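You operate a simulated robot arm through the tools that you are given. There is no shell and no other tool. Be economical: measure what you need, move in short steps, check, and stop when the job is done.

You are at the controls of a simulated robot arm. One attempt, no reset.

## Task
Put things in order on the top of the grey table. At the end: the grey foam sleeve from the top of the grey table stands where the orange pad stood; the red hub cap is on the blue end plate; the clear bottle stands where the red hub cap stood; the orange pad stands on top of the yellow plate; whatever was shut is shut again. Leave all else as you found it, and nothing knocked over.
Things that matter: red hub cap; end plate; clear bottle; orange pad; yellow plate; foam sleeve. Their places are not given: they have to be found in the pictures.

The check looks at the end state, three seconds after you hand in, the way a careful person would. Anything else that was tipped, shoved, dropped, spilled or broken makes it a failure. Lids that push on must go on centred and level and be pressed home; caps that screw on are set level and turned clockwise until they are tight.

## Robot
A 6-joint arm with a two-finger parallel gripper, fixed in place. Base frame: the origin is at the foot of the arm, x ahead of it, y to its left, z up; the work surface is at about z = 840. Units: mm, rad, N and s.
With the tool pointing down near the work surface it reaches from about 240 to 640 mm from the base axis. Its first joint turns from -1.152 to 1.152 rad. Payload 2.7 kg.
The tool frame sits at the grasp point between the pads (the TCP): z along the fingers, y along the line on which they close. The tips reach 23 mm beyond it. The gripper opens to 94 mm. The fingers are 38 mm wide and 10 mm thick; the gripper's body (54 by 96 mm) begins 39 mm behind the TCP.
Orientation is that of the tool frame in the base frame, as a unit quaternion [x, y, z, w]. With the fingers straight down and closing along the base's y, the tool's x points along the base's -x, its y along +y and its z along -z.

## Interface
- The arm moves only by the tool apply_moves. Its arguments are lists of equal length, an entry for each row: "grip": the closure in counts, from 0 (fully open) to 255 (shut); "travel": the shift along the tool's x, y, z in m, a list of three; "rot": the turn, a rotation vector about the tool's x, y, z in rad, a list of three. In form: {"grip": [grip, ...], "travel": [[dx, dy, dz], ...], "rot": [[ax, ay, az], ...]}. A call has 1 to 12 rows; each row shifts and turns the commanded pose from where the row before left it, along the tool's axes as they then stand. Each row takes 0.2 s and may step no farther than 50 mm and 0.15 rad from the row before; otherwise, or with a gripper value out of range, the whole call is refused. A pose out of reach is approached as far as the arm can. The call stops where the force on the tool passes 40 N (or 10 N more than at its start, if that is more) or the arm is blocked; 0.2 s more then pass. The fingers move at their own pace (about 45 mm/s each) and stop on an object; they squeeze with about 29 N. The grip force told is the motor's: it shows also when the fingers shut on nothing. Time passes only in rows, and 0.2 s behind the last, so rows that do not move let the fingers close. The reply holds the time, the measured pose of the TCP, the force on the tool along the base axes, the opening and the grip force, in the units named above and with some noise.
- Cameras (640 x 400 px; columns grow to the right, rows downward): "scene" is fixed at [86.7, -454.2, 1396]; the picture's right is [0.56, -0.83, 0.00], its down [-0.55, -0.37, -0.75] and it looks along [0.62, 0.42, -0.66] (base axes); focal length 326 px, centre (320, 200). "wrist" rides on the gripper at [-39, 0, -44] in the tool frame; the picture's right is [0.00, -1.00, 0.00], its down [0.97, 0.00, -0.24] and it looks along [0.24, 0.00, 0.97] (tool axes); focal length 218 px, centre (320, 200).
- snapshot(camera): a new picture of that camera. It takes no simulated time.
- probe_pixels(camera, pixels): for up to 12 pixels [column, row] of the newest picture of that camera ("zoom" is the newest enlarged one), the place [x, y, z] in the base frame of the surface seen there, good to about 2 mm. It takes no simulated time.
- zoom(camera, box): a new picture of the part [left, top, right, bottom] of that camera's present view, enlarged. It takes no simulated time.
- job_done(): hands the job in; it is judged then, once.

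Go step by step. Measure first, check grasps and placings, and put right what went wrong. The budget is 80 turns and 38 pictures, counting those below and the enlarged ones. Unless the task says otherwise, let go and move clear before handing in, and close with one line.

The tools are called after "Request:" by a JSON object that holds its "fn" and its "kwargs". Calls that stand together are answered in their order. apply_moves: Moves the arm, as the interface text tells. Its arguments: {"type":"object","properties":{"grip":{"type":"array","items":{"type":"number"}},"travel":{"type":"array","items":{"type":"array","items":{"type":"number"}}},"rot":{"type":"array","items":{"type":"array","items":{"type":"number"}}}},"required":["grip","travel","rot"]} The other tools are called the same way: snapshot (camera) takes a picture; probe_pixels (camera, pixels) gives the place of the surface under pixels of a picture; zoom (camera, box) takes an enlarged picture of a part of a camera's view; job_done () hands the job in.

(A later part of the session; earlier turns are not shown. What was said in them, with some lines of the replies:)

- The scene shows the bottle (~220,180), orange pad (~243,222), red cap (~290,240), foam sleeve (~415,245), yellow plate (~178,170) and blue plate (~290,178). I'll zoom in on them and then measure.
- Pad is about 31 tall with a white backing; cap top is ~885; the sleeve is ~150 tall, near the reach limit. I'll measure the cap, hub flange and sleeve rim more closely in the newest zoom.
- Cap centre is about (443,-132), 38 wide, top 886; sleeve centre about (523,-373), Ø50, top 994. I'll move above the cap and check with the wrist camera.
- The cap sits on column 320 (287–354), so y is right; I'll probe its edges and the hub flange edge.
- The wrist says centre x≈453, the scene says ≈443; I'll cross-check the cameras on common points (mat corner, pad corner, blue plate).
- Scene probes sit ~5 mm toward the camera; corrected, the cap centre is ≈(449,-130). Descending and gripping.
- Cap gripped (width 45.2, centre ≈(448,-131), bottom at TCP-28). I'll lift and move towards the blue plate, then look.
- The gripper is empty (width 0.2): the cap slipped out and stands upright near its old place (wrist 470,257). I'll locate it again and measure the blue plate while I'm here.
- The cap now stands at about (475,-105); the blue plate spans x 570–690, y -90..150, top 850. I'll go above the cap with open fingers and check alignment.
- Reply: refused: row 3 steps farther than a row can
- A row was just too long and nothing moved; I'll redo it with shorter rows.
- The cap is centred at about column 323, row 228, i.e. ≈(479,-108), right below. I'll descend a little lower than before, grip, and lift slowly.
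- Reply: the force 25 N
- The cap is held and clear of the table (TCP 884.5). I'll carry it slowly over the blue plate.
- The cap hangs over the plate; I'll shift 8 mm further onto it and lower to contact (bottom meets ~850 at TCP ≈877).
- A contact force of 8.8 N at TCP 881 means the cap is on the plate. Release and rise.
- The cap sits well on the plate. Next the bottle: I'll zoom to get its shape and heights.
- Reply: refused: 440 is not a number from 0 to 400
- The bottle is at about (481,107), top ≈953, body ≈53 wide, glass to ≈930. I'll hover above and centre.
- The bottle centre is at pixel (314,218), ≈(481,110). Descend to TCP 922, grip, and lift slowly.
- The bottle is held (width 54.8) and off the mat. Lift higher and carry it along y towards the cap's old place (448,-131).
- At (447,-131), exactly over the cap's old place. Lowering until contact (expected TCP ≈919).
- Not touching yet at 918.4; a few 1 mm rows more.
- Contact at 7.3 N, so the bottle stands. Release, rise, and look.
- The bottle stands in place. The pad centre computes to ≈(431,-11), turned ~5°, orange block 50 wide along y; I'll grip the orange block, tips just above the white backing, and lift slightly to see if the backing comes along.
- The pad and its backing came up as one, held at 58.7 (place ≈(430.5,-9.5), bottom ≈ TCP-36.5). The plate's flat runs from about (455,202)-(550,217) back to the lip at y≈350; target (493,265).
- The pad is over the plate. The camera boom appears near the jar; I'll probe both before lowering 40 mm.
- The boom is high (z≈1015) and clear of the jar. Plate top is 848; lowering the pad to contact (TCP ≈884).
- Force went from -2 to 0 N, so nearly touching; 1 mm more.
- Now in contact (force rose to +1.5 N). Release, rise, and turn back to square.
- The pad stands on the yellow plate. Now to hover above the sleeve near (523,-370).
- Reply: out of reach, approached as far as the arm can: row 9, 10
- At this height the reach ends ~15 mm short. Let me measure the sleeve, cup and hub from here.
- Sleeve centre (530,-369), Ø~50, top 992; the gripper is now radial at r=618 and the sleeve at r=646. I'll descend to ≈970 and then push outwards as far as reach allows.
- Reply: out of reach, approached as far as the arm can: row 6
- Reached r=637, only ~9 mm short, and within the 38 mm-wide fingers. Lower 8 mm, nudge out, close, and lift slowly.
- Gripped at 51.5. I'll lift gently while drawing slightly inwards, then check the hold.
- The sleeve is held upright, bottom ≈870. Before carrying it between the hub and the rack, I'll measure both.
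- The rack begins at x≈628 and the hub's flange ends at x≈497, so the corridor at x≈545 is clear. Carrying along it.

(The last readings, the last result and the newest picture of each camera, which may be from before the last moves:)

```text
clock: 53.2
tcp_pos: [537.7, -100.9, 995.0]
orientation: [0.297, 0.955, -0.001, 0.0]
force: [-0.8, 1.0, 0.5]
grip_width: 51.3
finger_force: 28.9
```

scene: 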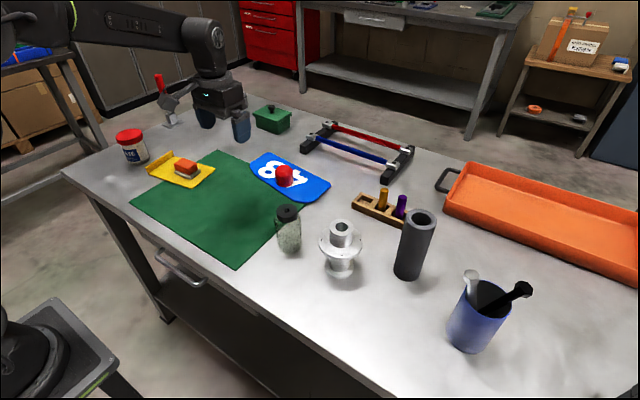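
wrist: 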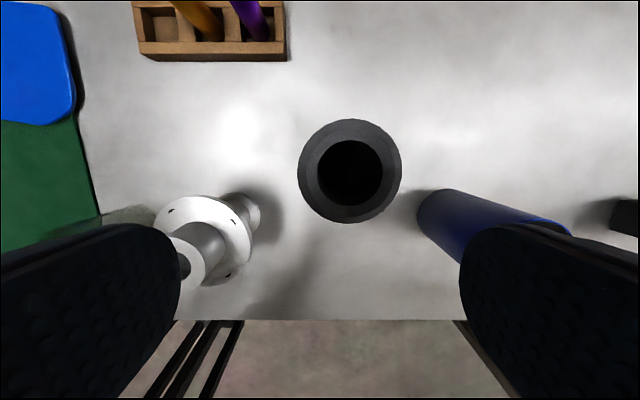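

Next leg: to the pad's old place, sleeve centre (430.5,-9.5), i.e. TCP ≈(423.5,-4.7).

Request:
{"fn": "apply_moves", "kwargs": {"grip": [255, 255, 255, 255, 255, 255, 255, 255, 255], "travel": [[0.0089, 0.0009, 0], [0.0178, 0.0017, 0], [0.0238, 0.0023, 0], [0.0268, 0.0026, 0], [0.0268, 0.0026, 0], [0.0223, 0.0022, 0], [0.0149, 0.0015, 0], [0.0073, 0.0007, 0], [0, 0, 0]], "rot": [[0, 0, 0], [0, 0, 0], [0, 0, 0], [0, 0, 0], [0, 0, 0], [0, 0, 0], [0, 0, 0], [0, 0, 0], [0, 0, 0]]}}

Request:
{"fn": "snapshot", "kwargs": {"camera": "scene"}}

Request:
{"fn": "snapshot", "kwargs": {"camera": "wrist"}}

```text
clock: 55.2
tcp_pos: [423.9, -4.4, 995.6]
orientation: [0.296, 0.955, 0.0, -0.001]
force: [0.3, -0.4, -0.6]
grip_width: 51.4
finger_force: 29.1
```

```text
7 pictures are left
```

scene: 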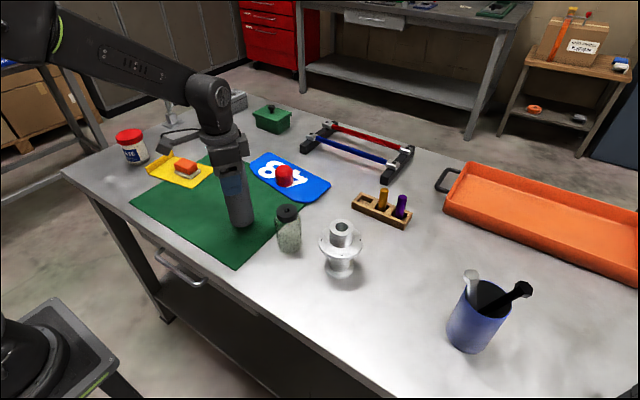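

```text
6 pictures are left
```

wrist: 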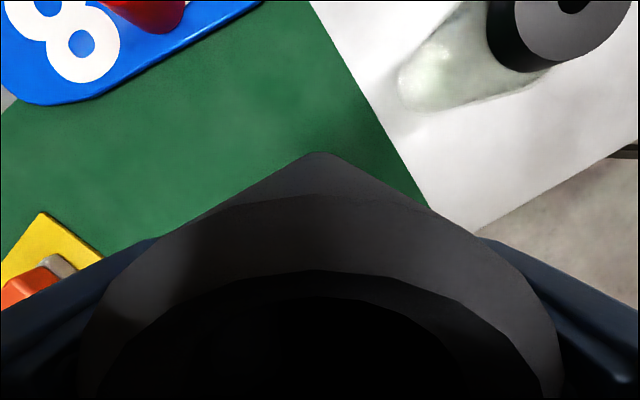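

The sleeve hangs upright over the pad's old place. Lowering to the mat (contact expected at TCP ≈966).

Request:
{"fn": "apply_moves", "kwargs": {"grip": [255, 255, 255, 255, 255, 255, 255], "travel": [[0, 0, 0.008], [0, 0, 0.008], [0, 0, 0.006], [0, 0, 0.004], [0, 0, 0.002], [0, 0, 0.001], [0, 0, 0]], "rot": [[0, 0, 0], [0, 0, 0], [0, 0, 0], [0, 0, 0], [0, 0, 0], [0, 0, 0], [0, 0, 0]]}}

```text
clock: 56.8
tcp_pos: [423.8, -3.9, 967.6]
orientation: [0.295, 0.955, 0.0, 0.001]
force: [-5.5, -0.4, 19.8]
grip_width: 51.4
finger_force: 28.7
```

Contact at 20 N; ease off 1 mm, release, and rise straight.

Request:
{"fn": "apply_moves", "kwargs": {"grip": [255, 110, 70, 0, 0, 0, 0, 0, 0, 0], "travel": [[0, 0, -0.001], [0, 0, 0], [0, 0, 0], [0, 0, 0], [0, 0, 0], [0, 0, -0.02], [0, 0, -0.03], [0, 0, -0.04], [0.02, 0, -0.03], [0.04, 0, 0]], "rot": [[0, 0, 0], [0, 0, 0], [0, 0, 0], [0, 0, 0], [0, 0, 0], [0, 0, 0], [0, 0, 0], [0, 0, 0], [0, 0, 0], [0, 0, 0]]}}

Request:
{"fn": "snapshot", "kwargs": {"camera": "scene"}}

Request:
{"fn": "snapshot", "kwargs": {"camera": "wrist"}}

```text
clock: 59.0
tcp_pos: [372.8, 29.3, 1088.9]
orientation: [0.296, 0.955, -0.001, 0.0]
force: [-0.8, -0.1, 0.3]
grip_width: 93.9
finger_force: 0.0
```

```text
5 pictures are left
```

scene: 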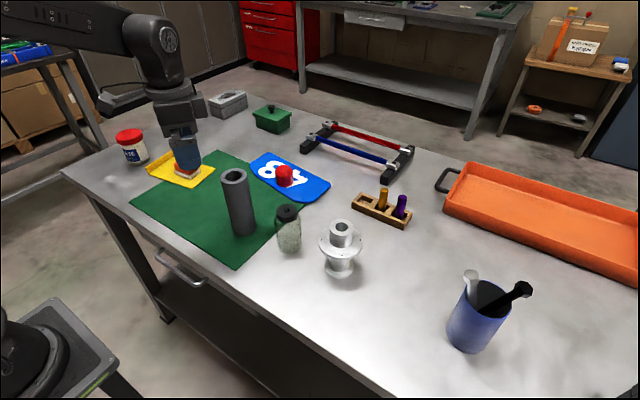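

```text
4 pictures are left
```

wrist: 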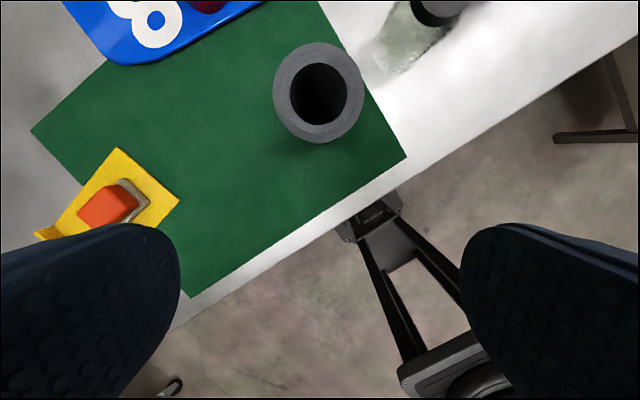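

Everything stands; I'll confirm the sleeve's and bottle's places by probing.

Request:
{"fn": "probe_pixels", "kwargs": {"camera": "wrist", "pixels": [[280, 92], [358, 92], [319, 50], [319, 138], [105, 208]]}}

Request:
{"fn": "zoom", "kwargs": {"camera": "scene", "box": [140, 120, 340, 260]}}

```text
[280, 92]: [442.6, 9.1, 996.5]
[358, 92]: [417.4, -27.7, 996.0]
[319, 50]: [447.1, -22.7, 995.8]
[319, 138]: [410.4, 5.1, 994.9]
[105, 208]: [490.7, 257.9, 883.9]
```

```text
2.86 times, centred on (240, 190) of scene
```

zoom: 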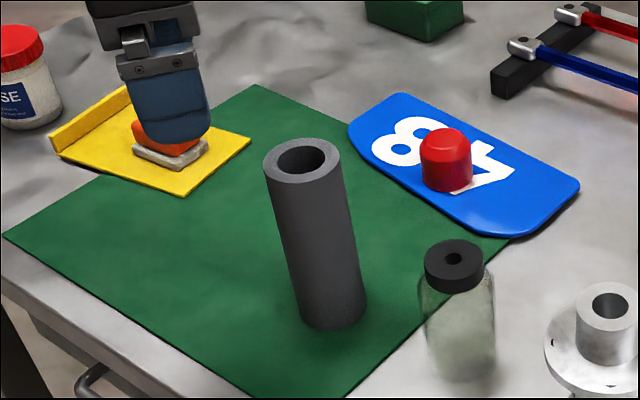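

The sleeve centre is at (430,-9), where the pad stood. The cap is on the blue plate, the pad is on the yellow plate, and the bottle stands at the cap's old place. The gripper is open and clear, so I'm handing in.

Request:
{"fn": "job_done", "kwargs": {}}

```text
The job is handed in.
```

All four things are in their places and standing upright. I opened nothing, so there was nothing to shut again. The red cap slipped from the gripper on my first lift and landed upright about 35 mm away; I picked it up again and set it on the blue plate.
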